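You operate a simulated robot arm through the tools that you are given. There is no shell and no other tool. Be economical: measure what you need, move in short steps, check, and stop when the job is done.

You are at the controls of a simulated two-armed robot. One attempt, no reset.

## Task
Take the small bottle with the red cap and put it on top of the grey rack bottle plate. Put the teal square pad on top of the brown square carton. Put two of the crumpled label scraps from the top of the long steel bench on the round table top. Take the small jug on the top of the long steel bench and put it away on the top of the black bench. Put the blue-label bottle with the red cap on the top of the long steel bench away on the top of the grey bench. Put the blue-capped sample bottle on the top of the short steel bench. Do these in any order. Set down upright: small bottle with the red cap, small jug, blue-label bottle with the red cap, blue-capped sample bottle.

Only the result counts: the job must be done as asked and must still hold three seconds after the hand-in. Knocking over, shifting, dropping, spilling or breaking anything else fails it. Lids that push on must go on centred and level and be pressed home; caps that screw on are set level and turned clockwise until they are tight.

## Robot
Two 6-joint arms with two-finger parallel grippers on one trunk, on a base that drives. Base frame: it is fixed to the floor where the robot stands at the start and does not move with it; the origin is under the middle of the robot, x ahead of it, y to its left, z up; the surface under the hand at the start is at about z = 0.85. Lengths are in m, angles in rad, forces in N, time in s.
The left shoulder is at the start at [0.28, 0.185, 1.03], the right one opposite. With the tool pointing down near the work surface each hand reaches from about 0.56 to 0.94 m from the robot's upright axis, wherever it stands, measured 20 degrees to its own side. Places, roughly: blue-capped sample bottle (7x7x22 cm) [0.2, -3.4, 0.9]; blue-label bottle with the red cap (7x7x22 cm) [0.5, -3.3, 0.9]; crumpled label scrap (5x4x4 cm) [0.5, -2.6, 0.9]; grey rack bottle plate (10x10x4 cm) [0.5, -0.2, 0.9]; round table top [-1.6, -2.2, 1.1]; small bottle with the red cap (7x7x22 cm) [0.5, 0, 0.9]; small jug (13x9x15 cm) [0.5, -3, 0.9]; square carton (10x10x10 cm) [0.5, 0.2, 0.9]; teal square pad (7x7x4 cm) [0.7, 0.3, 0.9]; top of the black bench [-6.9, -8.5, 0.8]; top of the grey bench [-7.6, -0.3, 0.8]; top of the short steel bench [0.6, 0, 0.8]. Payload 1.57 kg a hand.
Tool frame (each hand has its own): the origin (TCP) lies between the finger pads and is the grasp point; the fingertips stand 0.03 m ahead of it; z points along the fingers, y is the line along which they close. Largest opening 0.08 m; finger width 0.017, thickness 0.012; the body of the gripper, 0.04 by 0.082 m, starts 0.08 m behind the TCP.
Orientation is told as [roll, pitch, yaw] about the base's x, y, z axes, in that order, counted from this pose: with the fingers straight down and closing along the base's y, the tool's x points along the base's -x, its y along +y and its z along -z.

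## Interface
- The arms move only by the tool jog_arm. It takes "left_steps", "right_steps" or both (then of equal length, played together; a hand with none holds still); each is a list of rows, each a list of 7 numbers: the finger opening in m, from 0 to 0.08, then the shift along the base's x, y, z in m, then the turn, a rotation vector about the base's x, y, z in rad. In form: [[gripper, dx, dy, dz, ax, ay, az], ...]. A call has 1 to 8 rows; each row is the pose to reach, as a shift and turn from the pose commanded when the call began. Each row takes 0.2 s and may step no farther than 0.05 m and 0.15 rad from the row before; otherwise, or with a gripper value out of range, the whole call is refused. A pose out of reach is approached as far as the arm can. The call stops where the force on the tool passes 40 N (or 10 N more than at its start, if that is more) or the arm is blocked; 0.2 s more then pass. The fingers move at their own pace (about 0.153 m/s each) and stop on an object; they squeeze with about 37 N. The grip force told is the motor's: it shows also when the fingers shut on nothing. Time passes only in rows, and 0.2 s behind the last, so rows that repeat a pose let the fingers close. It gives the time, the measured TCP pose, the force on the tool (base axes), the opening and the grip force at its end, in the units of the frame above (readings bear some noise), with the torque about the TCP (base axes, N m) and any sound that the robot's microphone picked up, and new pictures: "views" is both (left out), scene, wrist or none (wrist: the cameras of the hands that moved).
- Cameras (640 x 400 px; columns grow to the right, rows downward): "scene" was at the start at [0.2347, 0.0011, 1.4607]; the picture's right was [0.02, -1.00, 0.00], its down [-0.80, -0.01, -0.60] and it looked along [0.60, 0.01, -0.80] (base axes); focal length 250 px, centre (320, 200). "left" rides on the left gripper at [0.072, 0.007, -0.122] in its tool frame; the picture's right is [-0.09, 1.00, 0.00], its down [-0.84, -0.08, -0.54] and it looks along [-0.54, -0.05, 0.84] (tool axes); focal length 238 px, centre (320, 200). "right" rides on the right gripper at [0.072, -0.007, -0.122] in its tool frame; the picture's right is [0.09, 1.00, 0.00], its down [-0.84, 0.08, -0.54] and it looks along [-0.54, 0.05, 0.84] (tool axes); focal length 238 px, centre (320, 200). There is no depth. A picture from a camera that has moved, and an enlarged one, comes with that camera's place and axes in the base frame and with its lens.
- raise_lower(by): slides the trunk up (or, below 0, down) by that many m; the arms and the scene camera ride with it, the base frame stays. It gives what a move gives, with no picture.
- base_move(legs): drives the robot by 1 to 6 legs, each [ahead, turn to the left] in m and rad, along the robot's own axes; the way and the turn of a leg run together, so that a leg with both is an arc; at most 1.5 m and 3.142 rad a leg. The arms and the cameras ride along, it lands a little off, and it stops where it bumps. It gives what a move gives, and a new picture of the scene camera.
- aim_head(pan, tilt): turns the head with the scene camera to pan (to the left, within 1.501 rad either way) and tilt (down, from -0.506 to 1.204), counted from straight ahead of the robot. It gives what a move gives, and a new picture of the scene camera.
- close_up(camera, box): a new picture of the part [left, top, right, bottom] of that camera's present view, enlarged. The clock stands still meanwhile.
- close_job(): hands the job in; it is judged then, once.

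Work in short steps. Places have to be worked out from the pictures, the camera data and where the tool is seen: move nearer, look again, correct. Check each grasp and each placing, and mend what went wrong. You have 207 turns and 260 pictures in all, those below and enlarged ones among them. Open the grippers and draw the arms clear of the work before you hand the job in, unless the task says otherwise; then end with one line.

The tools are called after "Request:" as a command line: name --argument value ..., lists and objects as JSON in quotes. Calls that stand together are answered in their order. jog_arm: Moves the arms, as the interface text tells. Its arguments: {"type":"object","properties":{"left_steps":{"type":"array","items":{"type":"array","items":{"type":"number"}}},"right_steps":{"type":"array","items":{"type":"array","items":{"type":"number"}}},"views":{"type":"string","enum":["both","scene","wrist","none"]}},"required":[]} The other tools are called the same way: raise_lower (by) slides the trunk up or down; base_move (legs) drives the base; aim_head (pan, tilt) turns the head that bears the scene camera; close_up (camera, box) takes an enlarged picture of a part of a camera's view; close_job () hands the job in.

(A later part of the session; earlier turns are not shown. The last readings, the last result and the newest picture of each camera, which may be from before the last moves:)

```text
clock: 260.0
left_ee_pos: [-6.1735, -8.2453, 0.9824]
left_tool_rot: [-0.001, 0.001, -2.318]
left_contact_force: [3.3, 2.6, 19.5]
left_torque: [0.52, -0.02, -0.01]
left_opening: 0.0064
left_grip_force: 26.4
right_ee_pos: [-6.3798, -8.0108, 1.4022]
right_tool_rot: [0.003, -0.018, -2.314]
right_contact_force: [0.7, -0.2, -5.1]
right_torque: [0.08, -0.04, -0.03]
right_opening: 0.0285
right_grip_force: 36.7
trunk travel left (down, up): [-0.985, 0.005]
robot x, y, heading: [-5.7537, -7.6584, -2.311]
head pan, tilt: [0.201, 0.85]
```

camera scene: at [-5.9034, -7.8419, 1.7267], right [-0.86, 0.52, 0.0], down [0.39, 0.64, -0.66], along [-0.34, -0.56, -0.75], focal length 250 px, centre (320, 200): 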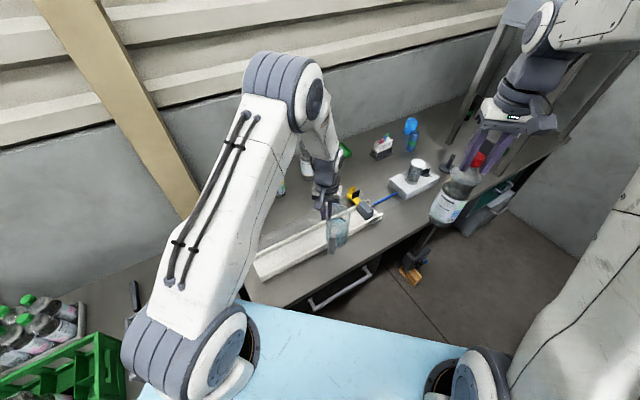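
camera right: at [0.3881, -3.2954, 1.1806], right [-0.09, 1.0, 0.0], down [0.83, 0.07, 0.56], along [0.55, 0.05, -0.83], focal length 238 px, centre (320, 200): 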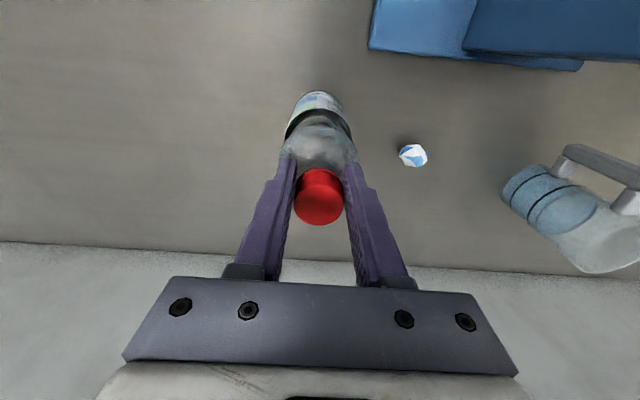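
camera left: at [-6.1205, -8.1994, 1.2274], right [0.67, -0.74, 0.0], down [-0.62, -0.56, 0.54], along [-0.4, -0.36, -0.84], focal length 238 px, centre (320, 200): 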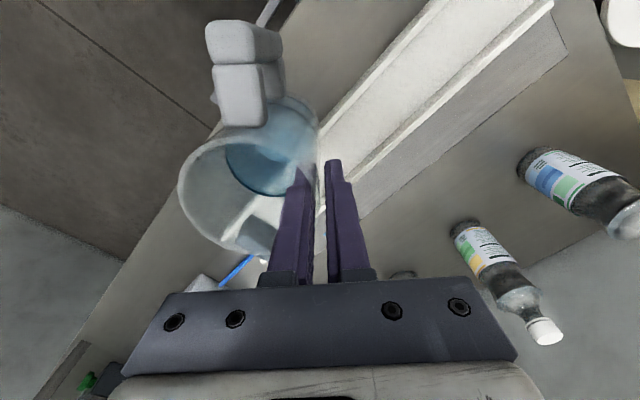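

Contact at z 0.982. I ease 2 mm and view before releasing.

Request:
jog_arm --left_steps '[[0.0, 0, 0, 0.002, 0, 0, 0], [0.0, 0, 0, 0.002, 0, 0, 0]]' --views "none"

Request:
close_up --camera "scene" --box '[270, 190, 430, 290]'

```text
clock: 260.6
left_ee_pos: [-6.1743, -8.2461, 0.9813]
left_tool_rot: [0.0, 0.0, -2.313]
left_contact_force: [1.4, -3.4, 6.6]
left_torque: [-0.1, 0.24, 0.07]
left_opening: 0.0062
left_grip_force: 26.0
right_ee_pos: [-6.3796, -8.0119, 1.4032]
right_tool_rot: [0.004, -0.017, -2.314]
right_contact_force: [0.0, 0.7, -5.3]
right_torque: [0.05, -0.07, 0.0]
right_opening: 0.0284
right_grip_force: 37.6
trunk travel left (down, up): [-0.985, 0.005]
robot x, y, heading: [-5.7587, -7.6602, -2.312]
head pan, tilt: [0.201, 0.85]
```

```text
4.00 times, centred on (350, 240) of scene
camera zoom: at [-5.9029, -7.8416, 1.7267], right [-0.86, 0.52, 0.0], down [0.39, 0.64, -0.66], along [-0.34, -0.56, -0.75], focal length 1000 px, centre (200, 40)
```

zoom: 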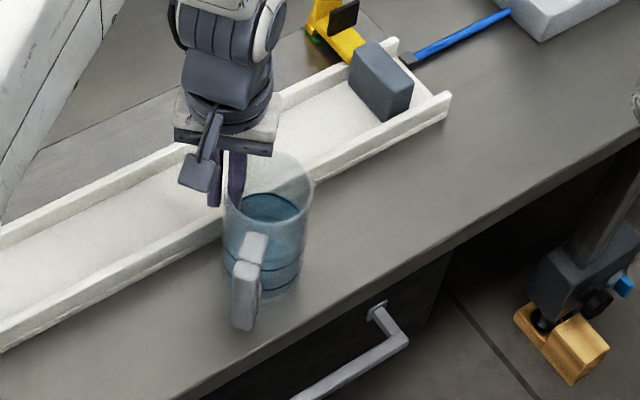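

Standing flat on the bench. I open to 4 cm and rise straight out.

Request:
jog_arm --left_steps '[[0.02, 0, 0, 0, 0, 0, 0], [0.045, 0, 0, 0, 0, 0, 0], [0.045, 0, 0, 0, 0, 0, 0], [0.045, 0, 0, 0.03, 0, 0, 0], [0.045, 0, 0, 0.07, 0, 0, 0], [0.045, 0, 0, 0.115, 0, 0, 0], [0.045, 0, 0, 0.16, 0, 0, 0], [0.045, 0, 0, 0.2, 0, 0, 0]]'

Request:
close_up --camera "scene" --box '[270, 190, 430, 290]'

```text
clock: 262.4
left_ee_pos: [-6.1718, -8.2457, 1.182]
left_tool_rot: [0.001, 0.002, -2.318]
left_contact_force: [0.3, -0.3, -0.3]
left_torque: [-0.02, 0.0, 0.02]
left_opening: 0.0449
left_grip_force: 0.0
right_ee_pos: [-6.38, -8.0117, 1.4024]
right_tool_rot: [0.004, -0.015, -2.314]
right_contact_force: [-0.2, -0.2, -5.2]
right_torque: [0.05, -0.07, 0.03]
right_opening: 0.0287
right_grip_force: 36.9
trunk travel left (down, up): [-0.985, 0.005]
robot x, y, heading: [-5.7519, -7.6544, -2.314]
head pan, tilt: [0.201, 0.85]
camera scene: at [-5.9031, -7.8415, 1.7267], right [-0.86, 0.52, 0.0], down [0.39, 0.64, -0.66], along [-0.34, -0.56, -0.75], focal length 250 px, centre (320, 200)
camera left: at [-6.118, -8.1965, 1.3045], right [0.67, -0.74, 0.0], down [-0.63, -0.56, 0.54], along [-0.4, -0.36, -0.84], focal length 238 px, centre (320, 200)
```

scene: 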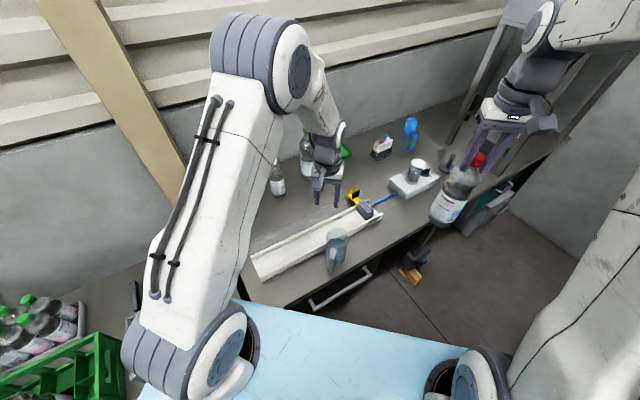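
left: 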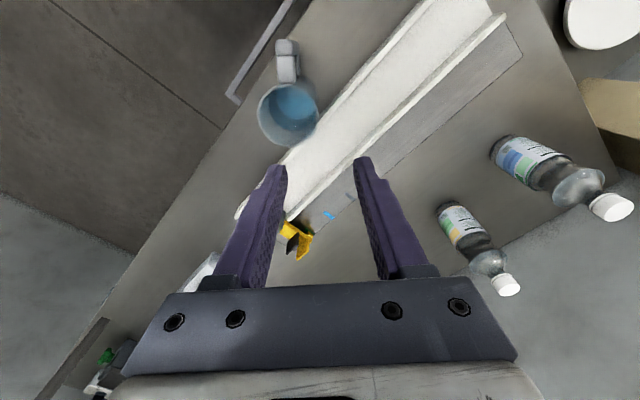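

```text
4.00 times, centred on (350, 240) of scene
camera zoom: at [-5.9031, -7.8415, 1.7267], right [-0.86, 0.52, 0.0], down [0.39, 0.64, -0.66], along [-0.34, -0.56, -0.75], focal length 1000 px, centre (200, 40)
```

zoom: 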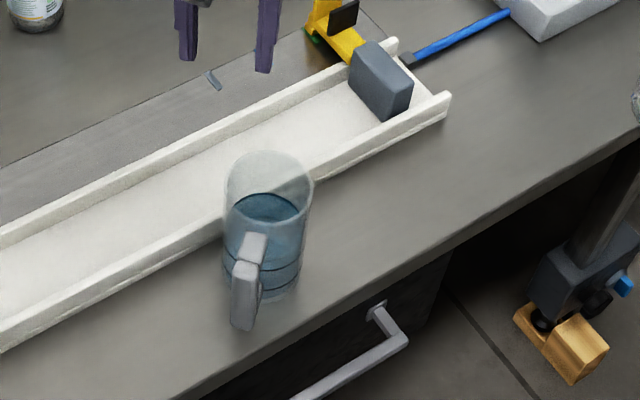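

Jug stands upright on the black bench. I raise the left hand, then back out of the aisle the same way I came.

Request:
jog_arm --left_steps '[[0.045, 0.015, 0.015, 0.045, 0, 0, 0], [0.045, 0.03, 0.03, 0.09, 0, 0, 0], [0.045, 0.045, 0.045, 0.13, 0, 0, 0], [0.045, 0.05, 0.05, 0.17, 0, 0, 0]]' --views "none"

Request:
base_move --legs '[[0, -0.8], [-0.72, 0]]'

```text
clock: 263.4
left_ee_pos: [-6.1227, -8.195, 1.3519]
left_tool_rot: [0.004, 0.001, -2.315]
left_contact_force: [0.4, -0.4, -0.3]
left_torque: [-0.01, 0.01, 0.01]
left_opening: 0.045
left_grip_force: 0.1
right_ee_pos: [-6.3806, -8.0117, 1.4021]
right_tool_rot: [0.003, -0.015, -2.314]
right_contact_force: [0.5, 0.9, -5.0]
right_torque: [0.04, -0.06, 0.02]
right_opening: 0.0283
right_grip_force: 36.8
trunk travel left (down, up): [-0.985, 0.005]
robot x, y, heading: [-5.7541, -7.6542, -2.316]
head pan, tilt: [0.201, 0.85]
```

```text
clock: 269.4
left_ee_pos: [-5.6825, -7.7483, 1.3513]
left_tool_rot: [-0.001, 0.002, -3.118]
left_contact_force: [-0.6, 0.3, -0.1]
left_torque: [-0.02, -0.01, -0.03]
left_opening: 0.045
left_grip_force: 0.0
right_ee_pos: [-5.7311, -7.4343, 1.4035]
right_tool_rot: [0.005, -0.016, -3.117]
right_contact_force: [0.7, 0.1, -0.2]
right_torque: [0.01, -0.01, 0.03]
right_opening: 0.0
right_grip_force: 21.8
trunk travel left (down, up): [-0.985, 0.005]
robot x, y, heading: [-5.0392, -7.6383, -3.116]
head pan, tilt: [0.201, 0.85]
camera scene: at [-5.2763, -7.6592, 1.7268], right [-0.22, 0.97, 0.0], down [0.73, 0.17, -0.66], along [-0.64, -0.15, -0.75], focal length 250 px, centre (320, 200)
```

scene: 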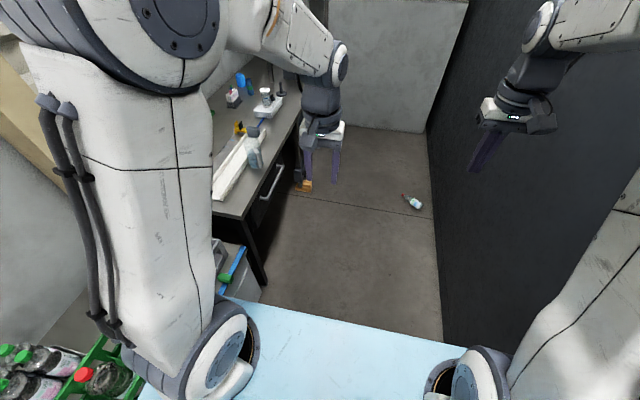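

The bottle slipped from the right hand (opening went to 0) and lies on the aisle floor. I look at it closely before planning the recovery.

Request:
close_up --camera "scene" --box '[370, 175, 450, 225]'

```text
8.00 times, centred on (410, 200) of scene
camera zoom: at [-5.2763, -7.6592, 1.7268], right [-0.22, 0.97, 0.0], down [0.73, 0.17, -0.66], along [-0.64, -0.15, -0.75], focal length 1999 px, centre (-400, 200)
```

zoom: 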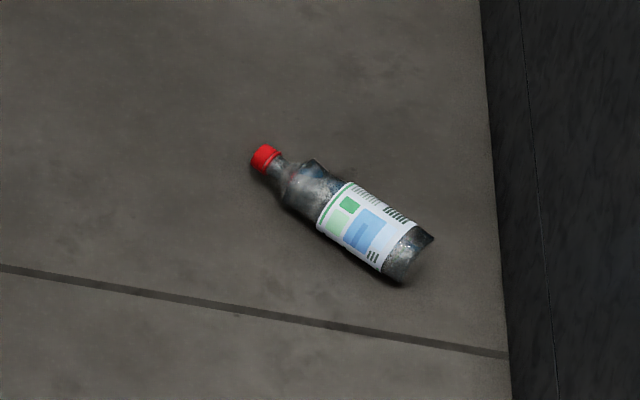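

The bottle is intact, lying near [-6.89, -7.19] with cap pointing to [-0.6, -0.8]. Plan: return up the aisle, lower the trunk, grasp its body from above, then turn it upright with the hand. I drive in 1.2 m first.

Request:
base_move --legs '[[0.6, -0.03], [0.6, 0]]'

Request:
aim_head --pan -0.5 --tilt 1.1

```text
clock: 275.8
left_ee_pos: [-6.8889, -7.7342, 1.3519]
left_tool_rot: [0.001, 0.001, 3.137]
left_contact_force: [0.7, -0.6, 0.0]
left_torque: [0.04, 0.0, -0.01]
left_opening: 0.0451
left_grip_force: 0.1
right_ee_pos: [-6.9259, -7.4204, 1.4018]
right_tool_rot: [0.004, -0.016, 3.137]
right_contact_force: [-0.3, 0.4, 0.2]
right_torque: [-0.02, 0.0, -0.01]
right_opening: 0.0002
right_grip_force: 21.3
trunk travel left (down, up): [-0.985, 0.005]
robot x, y, heading: [-6.2441, -7.6445, 3.136]
head pan, tilt: [0.201, 0.85]
camera scene: at [-6.4791, -7.6569, 1.7267], right [-0.19, 0.98, 0.0], down [0.74, 0.15, -0.66], along [-0.65, -0.13, -0.75], focal length 250 px, centre (320, 200)
```

scene: 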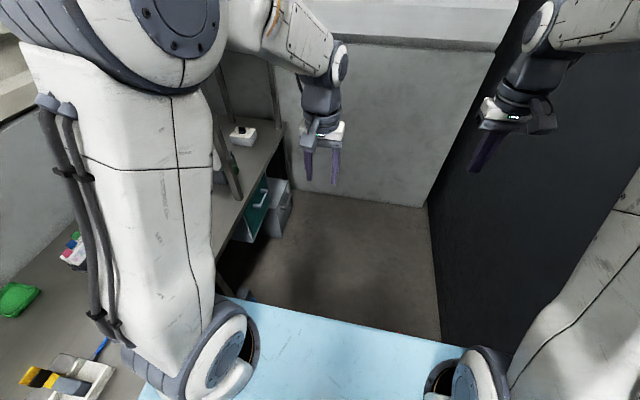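

```text
clock: 276.9
left_ee_pos: [-6.8887, -7.7334, 1.3508]
left_tool_rot: [-0.001, 0.001, 3.138]
left_contact_force: [-0.1, 0.9, -0.6]
left_torque: [0.0, 0.02, -0.04]
left_opening: 0.0447
left_grip_force: 0.2
right_ee_pos: [-6.9275, -7.4187, 1.4039]
right_tool_rot: [0.004, -0.015, 3.138]
right_contact_force: [0.5, 0.6, 0.2]
right_torque: [0.01, -0.01, 0.03]
right_opening: 0.0
right_grip_force: 21.2
trunk travel left (down, up): [-0.985, 0.005]
robot x, y, heading: [-6.2407, -7.6449, 3.137]
head pan, tilt: [-0.499, 1.1]
camera scene: at [-6.4576, -7.6112, 1.7091], right [0.48, 0.88, 0.0], down [0.78, -0.43, -0.45], along [-0.4, 0.22, -0.89], focal length 250 px, centre (320, 200)
```

scene: 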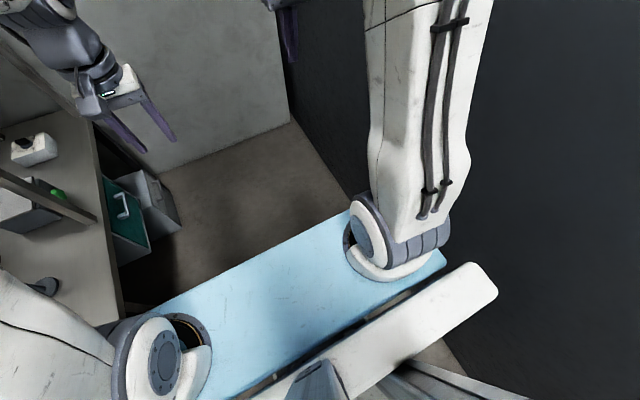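

The bottle is hidden behind the right shoulder in the scene view. The right wrist camera should see it.

Request:
close_up --camera "right" --box '[160, 0, 480, 200]'

```text
2.00 times, centred on (320, 100) of right
camera zoom: at [-6.8533, -7.4117, 1.5221], right [0.09, -1.0, 0.0], down [-0.83, -0.07, 0.55], along [-0.55, -0.05, -0.83], focal length 477 px, centre (320, 400)
```

zoom: 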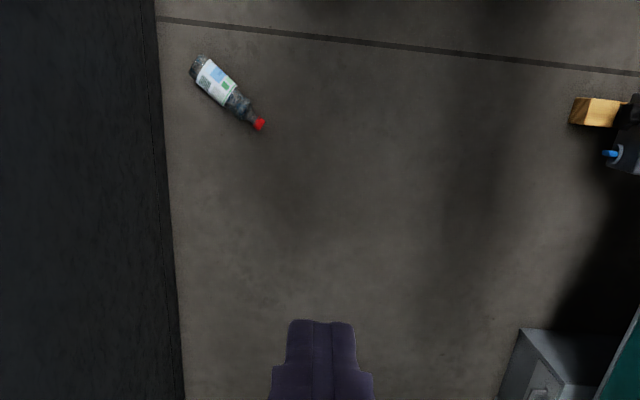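

Bottle refined: base end [-6.835, -7.097], cap [-6.958, -7.261]; grip point [-6.907, -7.193]. I lower the trunk 0.93 m.

Request:
raise_lower --by -0.93

Request:
close_up --camera "right" --box '[0, 0, 640, 400]'

```text
refused: -0.93 is not a number from -0.4 to 0.4
```

```text
1.00 times, centred on (320, 200) of right (not enlarged: the box is as wide or as high as the picture)
camera zoom: at [-6.8533, -7.4117, 1.5221], right [0.09, -1.0, 0.0], down [-0.83, -0.07, 0.55], along [-0.55, -0.05, -0.83], focal length 238 px, centre (320, 200)
```

zoom: 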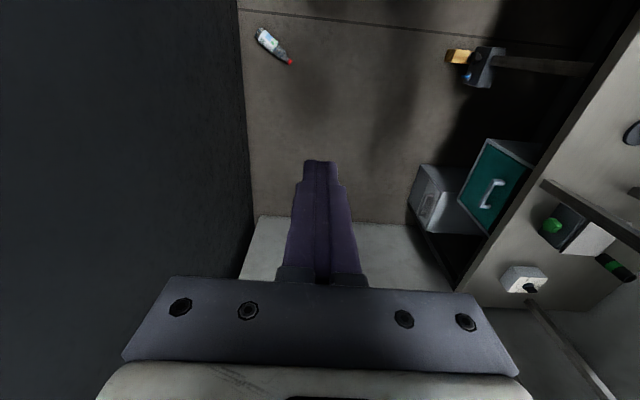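

Steps are limited to 0.4 m; I lower in three.

Request:
raise_lower --by -0.4

Request:
raise_lower --by -0.4

Request:
close_up --camera "right" --box '[0, 0, 640, 400]'

Request:
close_up --camera "left" --box '[0, 0, 640, 400]'

```text
clock: 280.7
left_ee_pos: [-6.8884, -7.7337, 0.9505]
left_tool_rot: [0.0, 0.002, 3.137]
left_contact_force: [0.3, -0.1, 0.0]
left_torque: [-0.03, -0.01, -0.01]
left_opening: 0.0451
left_grip_force: 0.1
right_ee_pos: [-6.9268, -7.4201, 1.004]
right_tool_rot: [0.005, -0.014, 3.137]
right_contact_force: [-0.2, 0.3, -0.2]
right_torque: [0.02, 0.0, -0.01]
right_opening: 0.0
right_grip_force: 21.3
trunk travel left (down, up): [-0.585, 0.405]
robot x, y, heading: [-6.2445, -7.6408, 3.137]
head pan, tilt: [-0.499, 1.1]
```

```text
clock: 284.6
left_ee_pos: [-6.8893, -7.7347, 0.5506]
left_tool_rot: [-0.001, 0.002, 3.137]
left_contact_force: [-0.5, -0.2, -1.1]
left_torque: [-0.01, 0.03, 0.02]
left_opening: 0.045
left_grip_force: 0.0
right_ee_pos: [-6.9257, -7.4198, 0.6032]
right_tool_rot: [0.004, -0.016, 3.139]
right_contact_force: [-0.6, 0.3, 0.4]
right_torque: [0.01, -0.03, 0.0]
right_opening: 0.0
right_grip_force: 21.8
trunk travel left (down, up): [-0.185, 0.805]
robot x, y, heading: [-6.2436, -7.6415, 3.137]
head pan, tilt: [-0.499, 1.1]
```

```text
1.00 times, centred on (320, 200) of right (not enlarged: the box is as wide or as high as the picture)
camera zoom: at [-6.8533, -7.4117, 0.7222], right [0.09, -1.0, 0.0], down [-0.83, -0.07, 0.55], along [-0.55, -0.05, -0.83], focal length 238 px, centre (320, 200)
```

zoom: 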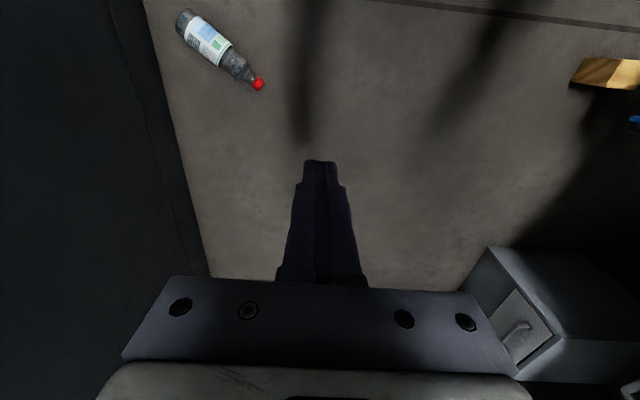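

```text
1.00 times, centred on (320, 200) of left (not enlarged: the box is as wide or as high as the picture)
camera zoom: at [-6.8171, -7.74, 0.673], right [-0.1, -1.0, 0.0], down [-0.84, 0.08, 0.54], along [-0.54, 0.05, -0.84], focal length 238 px, centre (320, 200)
```

zoom: 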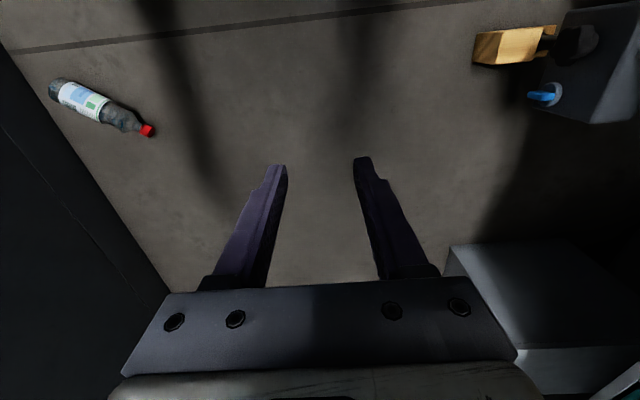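

Consistent: cap [-6.96, -7.26], base end [-6.842, -7.097]; grip point about [-6.910, -7.190], tool yaw ≈ -2.197. I shift the right hand over it, turning 0.94 rad and opening.

Request:
jog_arm --right_steps '[[0.08, 0.0, 0.033, 0, 0, 0, 0.135], [0.08, 0.003, 0.066, 0, 0, 0, 0.27], [0.08, 0.006, 0.1, 0, 0, 0, 0.405], [0.08, 0.009, 0.133, 0, 0, 0, 0.54], [0.08, 0.012, 0.166, 0, 0, 0, 0.675], [0.08, 0.014, 0.2, 0, 0, 0, 0.81], [0.08, 0.016, 0.23, 0, 0, 0, 0.94]]' --views "wrist"

Request:
raise_lower --by -0.15

```text
clock: 286.1
left_ee_pos: [-6.8885, -7.7346, 0.5509]
left_tool_rot: [0.0, 0.001, 3.137]
left_contact_force: [-0.2, -0.3, 0.0]
left_torque: [0.02, -0.04, 0.02]
left_opening: 0.0448
left_grip_force: 0.0
right_ee_pos: [-6.9104, -7.1908, 0.604]
right_tool_rot: [0.002, -0.016, -2.202]
right_contact_force: [-0.7, 1.4, -0.4]
right_torque: [-0.02, -0.03, -0.01]
right_opening: 0.0797
right_grip_force: 0.0
trunk travel left (down, up): [-0.185, 0.805]
robot x, y, heading: [-6.2418, -7.6422, 3.135]
head pan, tilt: [-0.499, 1.1]
camera right: at [-6.8733, -7.1244, 0.7218], right [0.86, -0.51, 0.0], down [-0.43, -0.71, 0.56], along [-0.28, -0.48, -0.83], focal length 238 px, centre (320, 200)
```

right: 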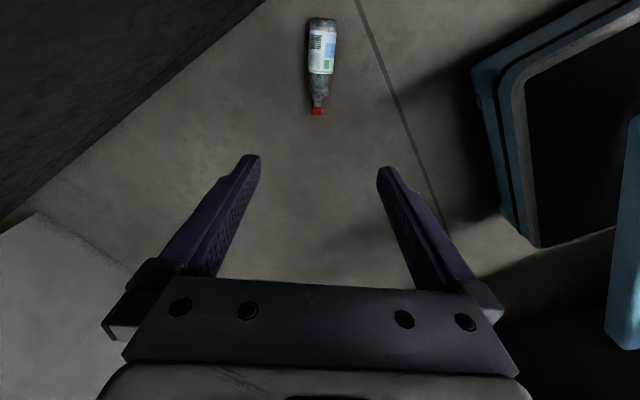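

```text
clock: 287.9
left_ee_pos: [-6.8875, -7.7347, 0.4015]
left_tool_rot: [0.002, 0.001, 3.136]
left_contact_force: [-0.9, 0.0, -0.5]
left_torque: [-0.03, -0.02, 0.0]
left_opening: 0.0451
left_grip_force: 0.0
right_ee_pos: [-6.9101, -7.19, 0.452]
right_tool_rot: [0.003, -0.015, -2.207]
right_contact_force: [0.4, -0.7, 0.1]
right_torque: [0.01, 0.01, 0.02]
right_opening: 0.08
right_grip_force: 0.1
trunk travel left (down, up): [-0.035, 0.955]
robot x, y, heading: [-6.2432, -7.6415, 3.138]
head pan, tilt: [-0.499, 1.1]
```

Nearly perfectly aligned. I descend to z ≈ 0.2 and look again.

Request:
jog_arm --right_steps '[[0.08, 0, 0, -0.045, 0, 0, 0], [0.08, 0, 0, -0.09, 0, 0, 0], [0.08, 0, 0, -0.135, 0, 0, 0], [0.08, 0, 0, -0.18, 0, 0, 0], [0.08, 0, 0, -0.225, 0, 0, 0], [0.08, 0, 0, -0.25, 0, 0, 0]]' --views "wrist"

```text
clock: 289.3
left_ee_pos: [-6.8886, -7.7337, 0.4025]
left_tool_rot: [0.0, 0.003, 3.136]
left_contact_force: [-0.4, -0.2, 0.1]
left_torque: [0.05, 0.0, 0.02]
left_opening: 0.0451
left_grip_force: 0.1
right_ee_pos: [-6.9109, -7.1907, 0.201]
right_tool_rot: [0.003, -0.016, -2.205]
right_contact_force: [-0.1, 0.4, -1.1]
right_torque: [-0.02, -0.02, 0.02]
right_opening: 0.0798
right_grip_force: 0.1
trunk travel left (down, up): [-0.035, 0.955]
robot x, y, heading: [-6.2454, -7.6402, 3.139]
head pan, tilt: [-0.499, 1.1]
camera right: at [-6.8739, -7.1259, 0.3201], right [0.86, -0.52, 0.0], down [-0.43, -0.71, 0.55], along [-0.29, -0.48, -0.83], focal length 238 px, centre (320, 200)
```

right: 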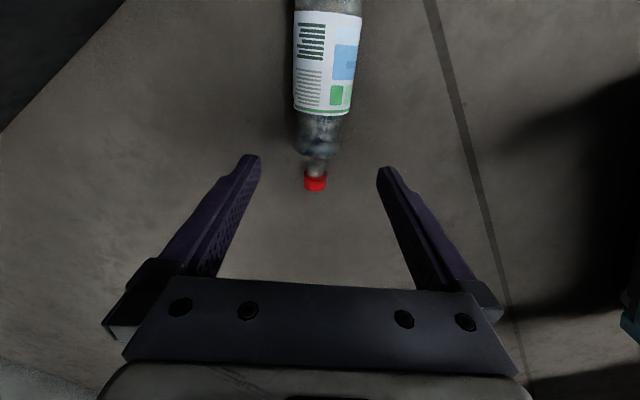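

The tool will land on the bottle body by the label's cap-side end, centred. I shift 8 mm toward the base and descend to z 0.045, then close.

Request:
jog_arm --right_steps '[[0.08, 0.005, 0.007, -0.04, 0, 0, 0], [0.08, 0.005, 0.007, -0.08, 0, 0, 0], [0.08, 0.005, 0.007, -0.12, 0, 0, 0], [0.08, 0.005, 0.007, -0.154, 0, 0, 0], [0.0, 0.005, 0.007, -0.154, 0, 0, 0], [0.0, 0.005, 0.007, -0.154, 0, 0, 0], [0.0, 0.005, 0.007, -0.154, 0, 0, 0]]' --views "wrist"

```text
clock: 290.9
left_ee_pos: [-6.8885, -7.7344, 0.4018]
left_tool_rot: [0.0, 0.002, 3.136]
left_contact_force: [0.0, 0.7, 0.9]
left_torque: [-0.01, 0.03, -0.03]
left_opening: 0.0451
left_grip_force: 0.0
right_ee_pos: [-6.9049, -7.1839, 0.0479]
right_tool_rot: [0.005, -0.015, -2.205]
right_contact_force: [-0.2, 0.2, -0.2]
right_torque: [-0.07, 0.03, -0.02]
right_opening: 0.063
right_grip_force: 37.2
trunk travel left (down, up): [-0.035, 0.955]
robot x, y, heading: [-6.242, -7.6381, 3.137]
head pan, tilt: [-0.499, 1.1]
camera right: at [-6.8678, -7.1183, 0.1673], right [0.86, -0.52, 0.0], down [-0.43, -0.71, 0.56], along [-0.28, -0.48, -0.83], focal length 238 px, centre (320, 200)
```

right: 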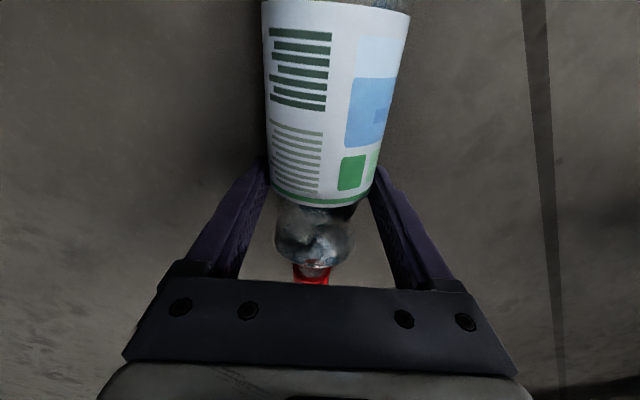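

Gripped around the body (63 mm, 37 N). I lift 20 cm and move away from the wall.

Request:
jog_arm --right_steps '[[0.0, 0, 0, 0.03, 0, 0, 0], [0.0, 0, 0, 0.07, 0, 0, 0], [0.0, 0, 0, 0.11, 0, 0, 0], [0.0, 0, -0.02, 0.15, 0, 0, 0], [0.0, 0, -0.06, 0.17, 0, 0, 0], [0.0, 0, -0.1, 0.19, 0, 0, 0], [0.0, 0, -0.14, 0.2, 0, 0, 0], [0.0, 0, -0.18, 0.2, 0, 0, 0]]' --views "wrist"

```text
clock: 292.7
left_ee_pos: [-6.8882, -7.734, 0.4017]
left_tool_rot: [0.0, 0.0, 3.137]
left_contact_force: [-0.1, -0.8, -0.1]
left_torque: [-0.01, -0.03, 0.0]
left_opening: 0.045
left_grip_force: 0.2
right_ee_pos: [-6.9053, -7.364, 0.2481]
right_tool_rot: [0.003, -0.015, -2.205]
right_contact_force: [0.3, -0.1, -5.8]
right_torque: [-0.1, 0.02, -0.01]
right_opening: 0.0632
right_grip_force: 37.2
trunk travel left (down, up): [-0.035, 0.955]
robot x, y, heading: [-6.2415, -7.6395, 3.139]
head pan, tilt: [-0.499, 1.1]
camera right: at [-6.867, -7.2992, 0.3675], right [0.86, -0.52, 0.0], down [-0.43, -0.71, 0.55], along [-0.28, -0.48, -0.83], focal length 238 px, centre (320, 200)
```

right: 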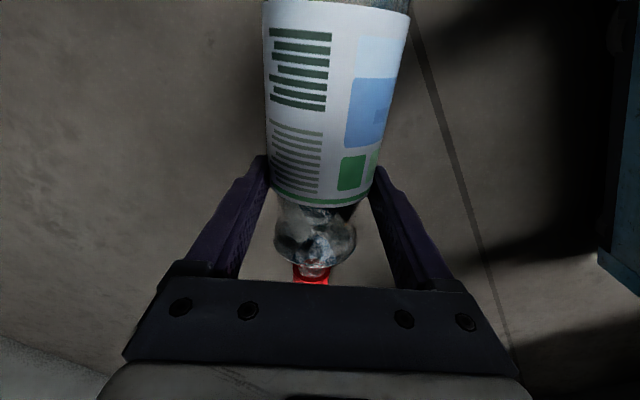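

Held well (5.8 N). I turn the hand back -0.94 rad so the cap points straight ahead, moving forward a little.

Request:
jog_arm --right_steps '[[0.0, -0.01, 0, 0.01, 0, 0, -0.135], [0.0, -0.02, 0, 0.02, 0, 0, -0.27], [0.0, -0.03, -0.005, 0.03, 0, 0, -0.405], [0.0, -0.04, -0.01, 0.04, 0, 0, -0.54], [0.0, -0.05, -0.015, 0.05, 0, 0, -0.675], [0.0, -0.06, -0.02, 0.06, 0, 0, -0.81], [0.0, -0.07, -0.025, 0.07, 0, 0, -0.935]]' --views "none"

Request:
raise_lower --by 0.4

```text
clock: 294.3
left_ee_pos: [-6.889, -7.7338, 0.4003]
left_tool_rot: [-0.001, 0.002, 3.136]
left_contact_force: [0.7, 0.3, 0.7]
left_torque: [-0.03, 0.01, -0.01]
left_opening: 0.0449
left_grip_force: 0.0
right_ee_pos: [-6.9742, -7.3873, 0.3181]
right_tool_rot: [0.003, -0.014, 3.139]
right_contact_force: [-0.3, -0.4, -4.7]
right_torque: [0.01, 0.14, -0.03]
right_opening: 0.063
right_grip_force: 37.0
trunk travel left (down, up): [-0.035, 0.955]
robot x, y, heading: [-6.245, -7.6421, 3.133]
head pan, tilt: [-0.499, 1.1]
```

```text
clock: 298.1
left_ee_pos: [-6.8884, -7.7332, 0.8005]
left_tool_rot: [0.0, 0.002, 3.138]
left_contact_force: [-0.7, -0.6, -0.1]
left_torque: [0.04, -0.03, -0.03]
left_opening: 0.045
left_grip_force: 0.1
right_ee_pos: [-6.9748, -7.3864, 0.7183]
right_tool_rot: [0.002, -0.015, -3.141]
right_contact_force: [0.7, -0.1, -4.9]
right_torque: [0.02, 0.12, -0.03]
right_opening: 0.063
right_grip_force: 37.5
trunk travel left (down, up): [-0.435, 0.555]
robot x, y, heading: [-6.2412, -7.6444, 3.139]
head pan, tilt: [-0.499, 1.1]
```

Now I pitch the hand up about the base y axis toward horizontal (first 0.84 rad), moving forward as it turns.

Request:
jog_arm --right_steps '[[0.0, -0.015, 0, 0.0, 0, 0.14, 0], [0.0, -0.03, 0, 0.0, 0, 0.28, 0], [0.0, -0.045, 0, 0.0, 0, 0.42, 0], [0.0, -0.06, 0, 0.0, 0, 0.56, 0], [0.0, -0.075, 0, 0.0, 0, 0.7, 0], [0.0, -0.09, 0, 0.0, 0, 0.84, 0]]' --views "wrist"

Request:
aim_head --pan -0.3 --tilt 0.5

```text
clock: 299.5
left_ee_pos: [-6.8878, -7.7339, 0.8014]
left_tool_rot: [0.0, 0.001, 3.135]
left_contact_force: [0.1, 0.3, -1.2]
left_torque: [0.0, -0.01, 0.0]
left_opening: 0.0451
left_grip_force: 0.1
right_ee_pos: [-7.0507, -7.4038, 0.7149]
right_tool_rot: [0.05, -0.739, -3.103]
right_contact_force: [-1.6, 2.2, -3.4]
right_torque: [-0.11, -0.04, 0.01]
right_opening: 0.0628
right_grip_force: 37.5
right hand out of reach, approached as far as the arm can: row 5, 6
trunk travel left (down, up): [-0.435, 0.555]
robot x, y, heading: [-6.239, -7.6414, 3.137]
head pan, tilt: [-0.499, 1.1]
camera right: at [-6.9166, -7.3849, 0.7553], right [0.14, -0.99, -0.02], down [-0.25, -0.06, 0.97], along [-0.96, -0.13, -0.25], focal length 238 px, centre (320, 200)
```

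right: 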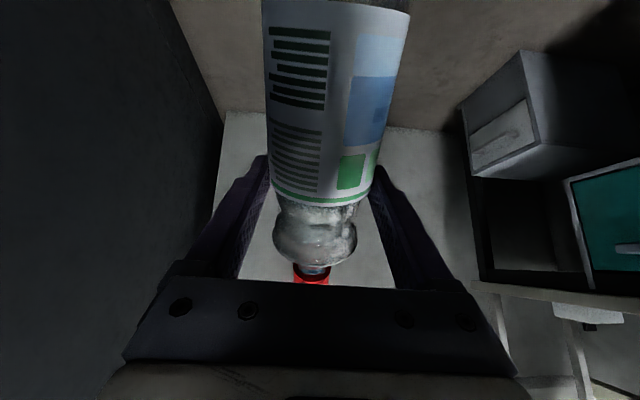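

```text
clock: 300.5
left_ee_pos: [-6.8889, -7.7337, 0.8024]
left_tool_rot: [0.001, 0.0, 3.136]
left_contact_force: [-1.0, 0.0, 0.5]
left_torque: [0.01, 0.01, -0.02]
left_opening: 0.0448
left_grip_force: 0.1
right_ee_pos: [-7.0499, -7.4051, 0.7149]
right_tool_rot: [0.051, -0.738, -3.098]
right_contact_force: [0.6, 0.5, -5.8]
right_torque: [0.0, 0.06, 0.03]
right_opening: 0.0628
right_grip_force: 36.9
trunk travel left (down, up): [-0.435, 0.555]
robot x, y, heading: [-6.2403, -7.6414, 3.135]
head pan, tilt: [-0.3, 0.499]
camera scene: at [-6.4893, -7.6143, 1.2066], right [0.3, 0.95, 0.0], down [0.46, -0.14, -0.88], along [-0.84, 0.26, -0.48], focal length 250 px, centre (320, 200)
```

scene: 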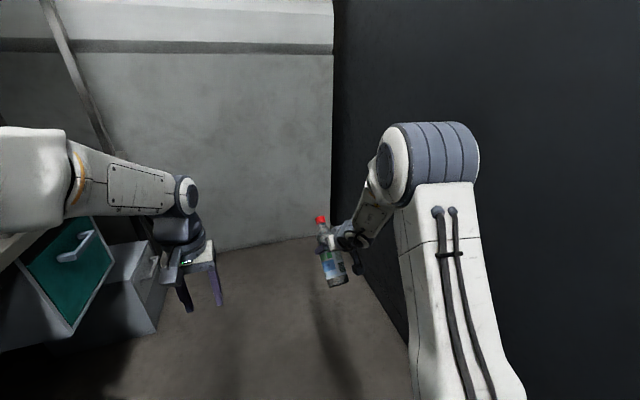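

The bottle is already ~45° toward upright, but the wrist hits a joint limit. Raising the hand relative to the shoulder should flatten the forearm; I lift it 25 cm.

Request:
jog_arm --right_steps '[[0.0, 0, 0, 0.045, 0, 0, 0], [0.0, 0, 0, 0.09, 0, 0, 0], [0.0, 0, 0, 0.135, 0, 0, 0], [0.0, 0.0, 0, 0.18, 0, 0, 0], [0.0, 0.0, 0, 0.22, 0, 0.07, 0], [0.0, 0.0, 0, 0.25, 0, 0.14, 0], [0.0, 0.0, 0, 0.25, 0, 0.28, 0]]' --views "scene"

```text
clock: 302.1
left_ee_pos: [-6.8885, -7.7329, 0.8017]
left_tool_rot: [-0.002, 0.0, 3.137]
left_contact_force: [-0.1, -0.2, 0.5]
left_torque: [0.03, 0.01, -0.03]
left_opening: 0.0448
left_grip_force: 0.0
right_ee_pos: [-7.0518, -7.4012, 0.9675]
right_tool_rot: [0.075, -1.03, 3.134]
right_contact_force: [-0.4, 0.9, -5.5]
right_torque: [0.0, -0.03, 0.0]
right_opening: 0.0629
right_grip_force: 36.9
trunk travel left (down, up): [-0.435, 0.555]
robot x, y, heading: [-6.2445, -7.6428, 3.138]
head pan, tilt: [-0.3, 0.499]
camera scene: at [-6.4893, -7.6143, 1.2067], right [0.3, 0.95, 0.0], down [0.46, -0.14, -0.88], along [-0.84, 0.26, -0.48], focal length 250 px, centre (320, 200)
```

scene: 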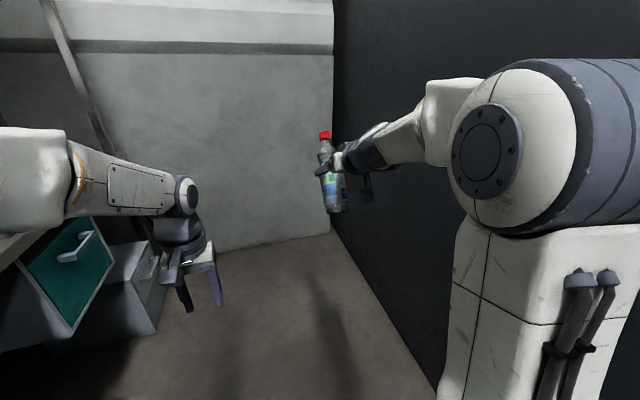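

That works (pitch now 1.03). I continue by 0.54 rad with a little more lift.

Request:
jog_arm --right_steps '[[0.0, 0, 0, 0.015, 0, 0.135, 0], [0.0, 0, 0, 0.03, 0, 0.27, 0], [0.0, 0, 0, 0.045, 0, 0.405, 0], [0.0, 0.0, 0, 0.06, 0, 0.53, 0], [0.0, 0.0, 0, 0.06, 0, 0.53, 0]]'

Request:
close_up --camera "scene" --box '[260, 80, 420, 220]'

```text
clock: 303.3
left_ee_pos: [-6.889, -7.734, 0.8012]
left_tool_rot: [-0.001, 0.001, 3.137]
left_contact_force: [0.2, 0.6, 1.4]
left_torque: [0.01, -0.01, 0.02]
left_opening: 0.045
left_grip_force: 0.1
right_ee_pos: [-7.0529, -7.4008, 1.0269]
right_tool_rot: [0.401, -1.557, 2.808]
right_contact_force: [0.3, 0.7, -5.0]
right_torque: [0.04, -0.09, 0.01]
right_opening: 0.0624
right_grip_force: 37.3
trunk travel left (down, up): [-0.435, 0.555]
robot x, y, heading: [-6.2409, -7.6434, 3.134]
head pan, tilt: [-0.3, 0.499]
camera scene: at [-6.4893, -7.6143, 1.2067], right [0.3, 0.95, 0.0], down [0.46, -0.14, -0.88], along [-0.84, 0.26, -0.48], focal length 250 px, centre (320, 200)
camera right: at [-6.9306, -7.3861, 0.9553], right [0.07, -0.99, -0.09], down [0.54, -0.04, 0.84], along [-0.84, -0.1, 0.53], focal length 238 px, centre (320, 200)
```

scene: 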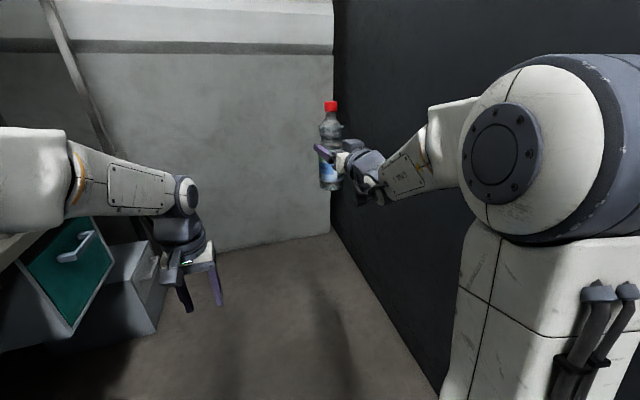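
right: 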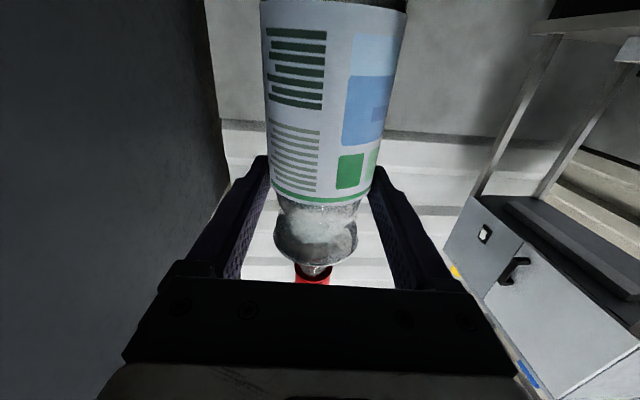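

```text
2.86 times, centred on (340, 150) of scene
camera zoom: at [-6.4893, -7.6143, 1.2067], right [0.3, 0.95, 0.0], down [0.46, -0.14, -0.88], along [-0.84, 0.26, -0.48], focal length 714 px, centre (263, 343)
```

zoom: 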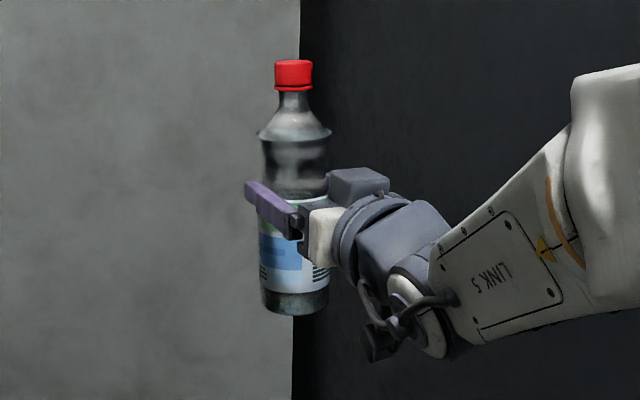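

The bottle is upright in a horizontal grip. I raise the trunk 0.4 m for carrying and reverse out of the aisle.

Request:
raise_lower --by 0.4

Request:
base_move --legs '[[-0.95, 0], [-0.95, 0]]'

```text
clock: 307.2
left_ee_pos: [-6.8883, -7.7341, 1.2004]
left_tool_rot: [0.001, 0.002, 3.135]
left_contact_force: [0.1, -0.4, 0.5]
left_torque: [-0.01, 0.0, -0.01]
left_opening: 0.0448
left_grip_force: 0.1
right_ee_pos: [-7.0518, -7.402, 1.428]
right_tool_rot: [0.4, -1.559, 2.809]
right_contact_force: [0.4, -0.2, -5.5]
right_torque: [0.0, -0.09, 0.01]
right_opening: 0.0624
right_grip_force: 36.9
trunk travel left (down, up): [-0.835, 0.155]
robot x, y, heading: [-6.2447, -7.6414, 3.137]
head pan, tilt: [-0.3, 0.499]
```

```text
clock: 316.8
left_ee_pos: [-4.9686, -7.7458, 1.202]
left_tool_rot: [-0.001, 0.002, 3.138]
left_contact_force: [-0.1, 0.9, -0.7]
left_torque: [-0.03, -0.01, -0.01]
left_opening: 0.0449
left_grip_force: 0.0
right_ee_pos: [-5.132, -7.4142, 1.4281]
right_tool_rot: [0.4, -1.558, 2.811]
right_contact_force: [0.2, -0.8, -5.4]
right_torque: [0.02, -0.07, -0.02]
right_opening: 0.0624
right_grip_force: 36.8
trunk travel left (down, up): [-0.835, 0.155]
robot x, y, heading: [-4.3205, -7.6537, 3.135]
head pan, tilt: [-0.3, 0.499]
camera scene: at [-4.5691, -7.6263, 1.6067], right [0.3, 0.95, 0.0], down [0.46, -0.14, -0.88], along [-0.84, 0.26, -0.48], focal length 250 px, centre (320, 200)
```

scene: 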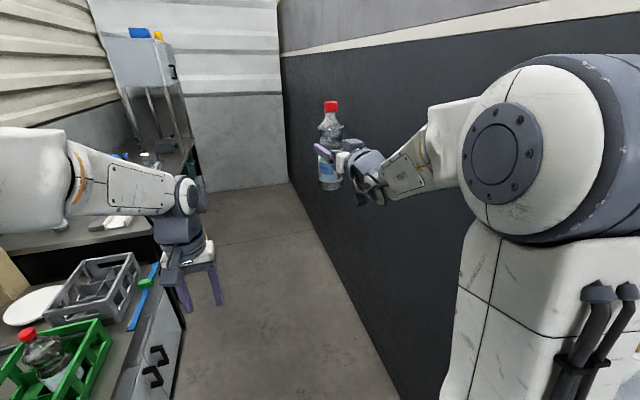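

Grip is steady. I turn left 0.385 and reverse 4 m to the main lane.

Request:
base_move --legs '[[0, 0.39], [-1.35, 0], [-1.35, 0], [-1.3, 0]]'

```text
clock: 337.1
left_ee_pos: [-1.2341, -6.4006, 1.2024]
left_tool_rot: [0.002, 0.001, -2.714]
left_contact_force: [-0.4, -0.1, -0.6]
left_torque: [0.03, 0.0, 0.02]
left_opening: 0.045
left_grip_force: 0.0
right_ee_pos: [-1.522, -6.168, 1.4284]
right_tool_rot: [0.334, -1.56, -2.972]
right_contact_force: [0.2, -0.2, -5.3]
right_torque: [0.06, -0.06, 0.01]
right_opening: 0.0622
right_grip_force: 36.7
trunk travel left (down, up): [-0.835, 0.155]
robot x, y, heading: [-0.6879, -6.0491, -2.714]
head pan, tilt: [-0.3, 0.499]
camera scene: at [-0.9185, -6.1316, 1.6078], right [-0.13, 0.99, 0.01], down [0.47, 0.07, -0.88], along [-0.87, -0.11, -0.48], focal length 250 px, centre (320, 200)
```

scene: 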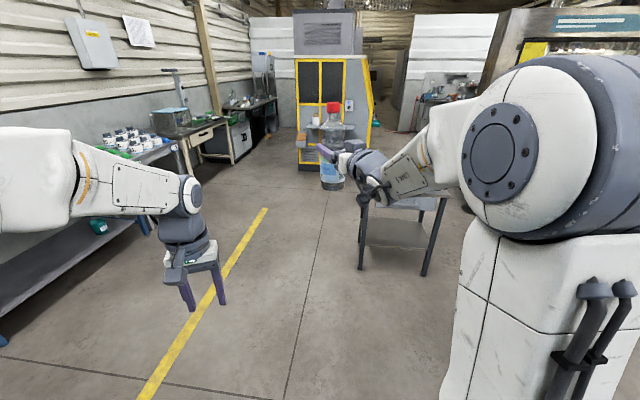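

Grip steady. I turn to face +y and drive up the lane 3 m, then check alignment.

Request:
base_move --legs '[[0, -2.02], [1.5, 0], [1.5, 0]]'

```text
clock: 356.4
left_ee_pos: [-0.7835, -2.3941, 1.2014]
left_tool_rot: [0.005, 0.003, 1.589]
left_contact_force: [-0.6, 0.1, -0.7]
left_torque: [0.01, -0.02, 0.03]
left_opening: 0.045
left_grip_force: 0.0
right_ee_pos: [-0.4536, -2.223, 1.4259]
right_tool_rot: [0.642, -1.553, 1.019]
right_contact_force: [0.5, 0.3, -4.5]
right_torque: [-0.08, 0.0, 0.0]
right_opening: 0.0615
right_grip_force: 37.3
trunk travel left (down, up): [-0.835, 0.155]
robot x, y, heading: [-0.6821, -3.0371, 1.588]
head pan, tilt: [-0.3, 0.499]
camera scene: at [-0.6594, -2.7905, 1.6067], right [0.96, -0.28, 0.0], down [-0.13, -0.46, -0.88], along [0.24, 0.84, -0.48], focal length 250 px, centre (320, 200)
```

scene: 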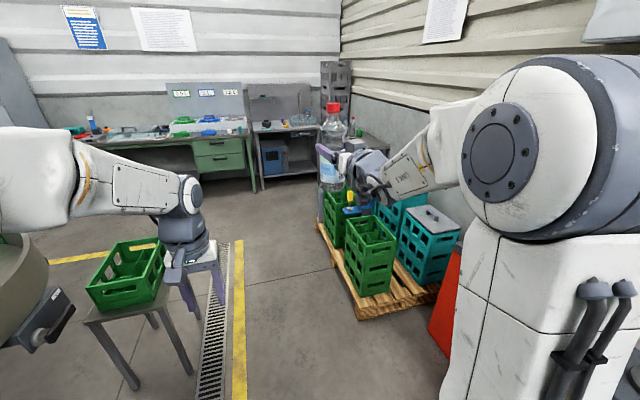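

I trim heading and drive up to y ≈ -0.6, then turn left to face along the west aisle.

Request:
base_move --legs '[[0, -0.05], [1.2, 0], [1.2, 0], [0, 1.6]]'

Request:
aim_head --pan 0.0 --tilt 0.3

```text
clock: 372.4
left_ee_pos: [-1.2344, -0.7287, 1.202]
left_tool_rot: [0.006, 0.001, 3.124]
left_contact_force: [-1.0, -0.4, 0.6]
left_torque: [0.03, 0.01, -0.01]
left_opening: 0.0447
left_grip_force: 0.0
right_ee_pos: [-1.3951, -0.3947, 1.4259]
right_tool_rot: [0.632, -1.553, 2.567]
right_contact_force: [-0.3, -0.3, -5.0]
right_torque: [0.0, -0.05, 0.03]
right_opening: 0.0613
right_grip_force: 37.1
trunk travel left (down, up): [-0.835, 0.155]
robot x, y, heading: [-0.5865, -0.6504, 3.125]
head pan, tilt: [-0.3, 0.499]
camera scene: at [-0.8344, -0.619, 1.6067], right [0.31, 0.95, 0.0], down [0.46, -0.15, -0.88], along [-0.83, 0.27, -0.48], focal length 250 px, centre (320, 200)
```

scene: 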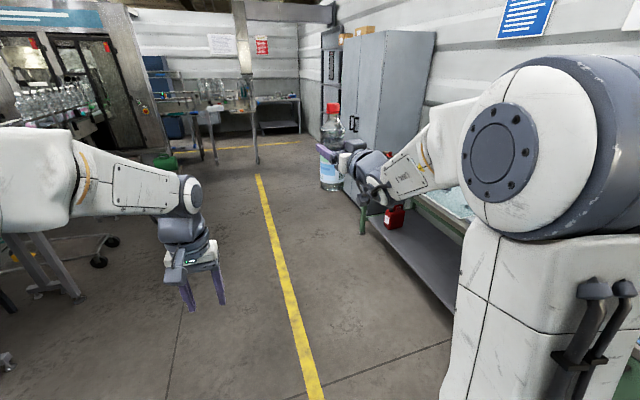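

```text
clock: 373.2
left_ee_pos: [-1.235, -0.7279, 1.2016]
left_tool_rot: [0.005, 0.001, 3.123]
left_contact_force: [-0.5, 0.6, 0.4]
left_torque: [-0.03, -0.01, 0.02]
left_opening: 0.0451
left_grip_force: 0.1
right_ee_pos: [-1.3949, -0.3938, 1.4256]
right_tool_rot: [0.612, -1.554, 2.586]
right_contact_force: [1.0, 1.0, -6.0]
right_torque: [0.01, -0.1, 0.03]
right_opening: 0.0619
right_grip_force: 36.9
trunk travel left (down, up): [-0.835, 0.155]
robot x, y, heading: [-0.588, -0.6495, 3.122]
head pan, tilt: [0.0, 0.3]
camera scene: at [-0.8413, -0.6457, 1.625], right [0.02, 1.0, 0.0], down [0.3, -0.01, -0.95], along [-0.95, 0.02, -0.3], focal length 250 px, centre (320, 200)
```

scene: 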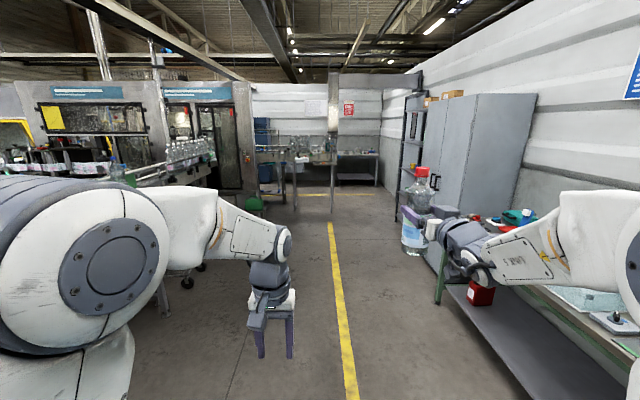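

I zoom on the far end to identify the grey bench.

Request:
close_up --camera "scene" --box '[250, 120, 410, 220]'

```text
4.00 times, centred on (330, 170) of scene
camera zoom: at [-0.8413, -0.6457, 1.625], right [0.02, 1.0, 0.0], down [0.3, -0.01, -0.95], along [-0.95, 0.02, -0.3], focal length 1000 px, centre (280, 320)
```

zoom: 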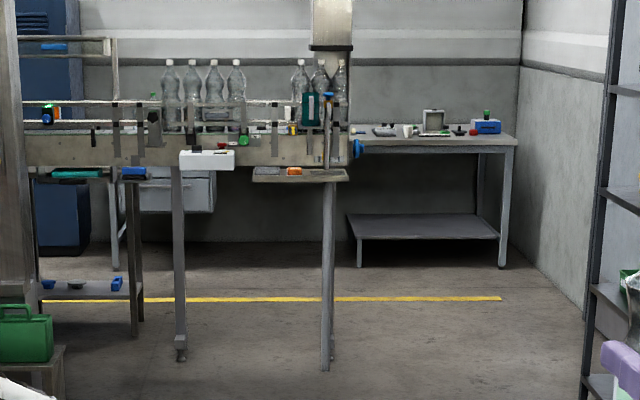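

The grey bench is at the far end: front x ≈ -7.15, top z ≈ 0.75, right end at y ≈ 0.95. The way in is a ~1 m gap between the conveyor end (y ≈ -0.22) and the shelf (y ≈ 0.78) near x = -5. I drive to about [-3.9, 0.15] to measure it better.

Request:
base_move --legs '[[0, -0.22], [1.2, 0], [1.2, 0], [1.0, 0], [0, 0.23]]'

```text
clock: 391.3
left_ee_pos: [-4.5085, 0.1591, 1.2016]
left_tool_rot: [0.005, 0.001, 3.094]
left_contact_force: [-0.4, 0.5, -1.0]
left_torque: [0.0, 0.0, 0.0]
left_opening: 0.0449
left_grip_force: 0.0
right_ee_pos: [-4.6568, 0.4978, 1.4256]
right_tool_rot: [0.617, -1.553, 2.549]
right_contact_force: [-0.1, 1.0, -5.7]
right_torque: [0.0, -0.13, -0.01]
right_opening: 0.0598
right_grip_force: 37.2
trunk travel left (down, up): [-0.835, 0.155]
robot x, y, heading: [-3.8583, 0.2178, 3.097]
head pan, tilt: [0.0, 0.3]
camera scene: at [-4.1121, 0.2292, 1.6251], right [0.05, 1.0, 0.0], down [0.3, -0.01, -0.96], along [-0.95, 0.04, -0.3], focal length 250 px, centre (320, 200)
```

scene: 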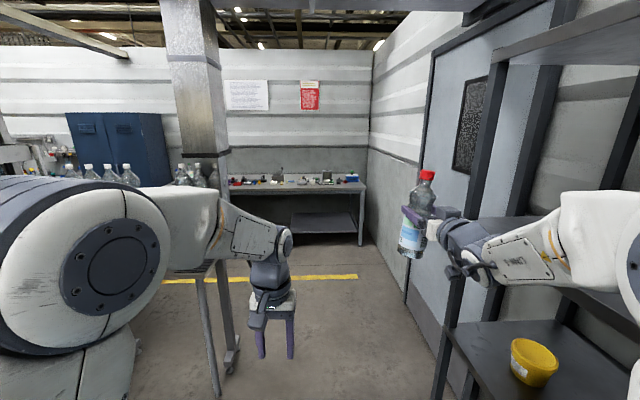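

The grip opening has shrunk to 59.8 mm; I check how the bottle sits in the fingers.

Request:
close_up --camera "scene" --box '[370, 150, 490, 280]'

Request:
close_up --camera "right" --box '[160, 0, 480, 400]'

```text
3.08 times, centred on (430, 215) of scene
camera zoom: at [-4.1121, 0.2292, 1.6251], right [0.05, 1.0, 0.0], down [0.3, -0.01, -0.96], along [-0.95, 0.04, -0.3], focal length 769 px, centre (-18, 154)
```

zoom: 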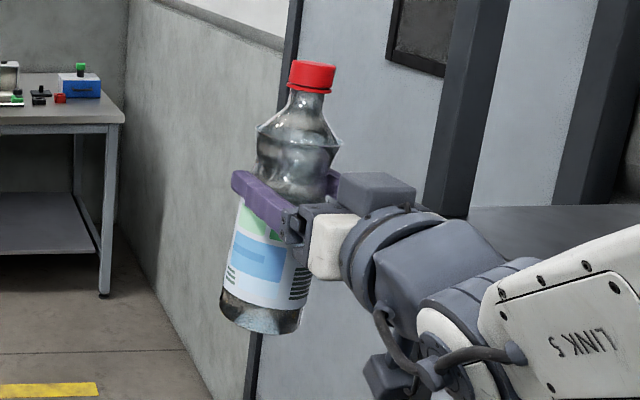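

```text
1.00 times, centred on (320, 200) of right (not enlarged: the box is as wide or as high as the picture)
camera zoom: at [-4.5352, 0.5082, 1.3538], right [0.03, -1.0, -0.08], down [0.53, -0.06, 0.85], along [-0.85, -0.07, 0.53], focal length 238 px, centre (320, 200)
```

zoom: 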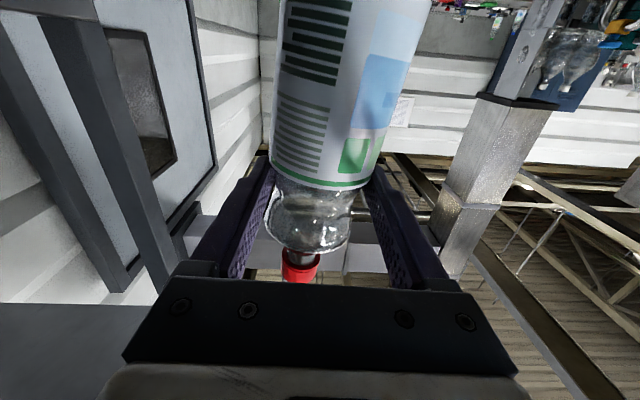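

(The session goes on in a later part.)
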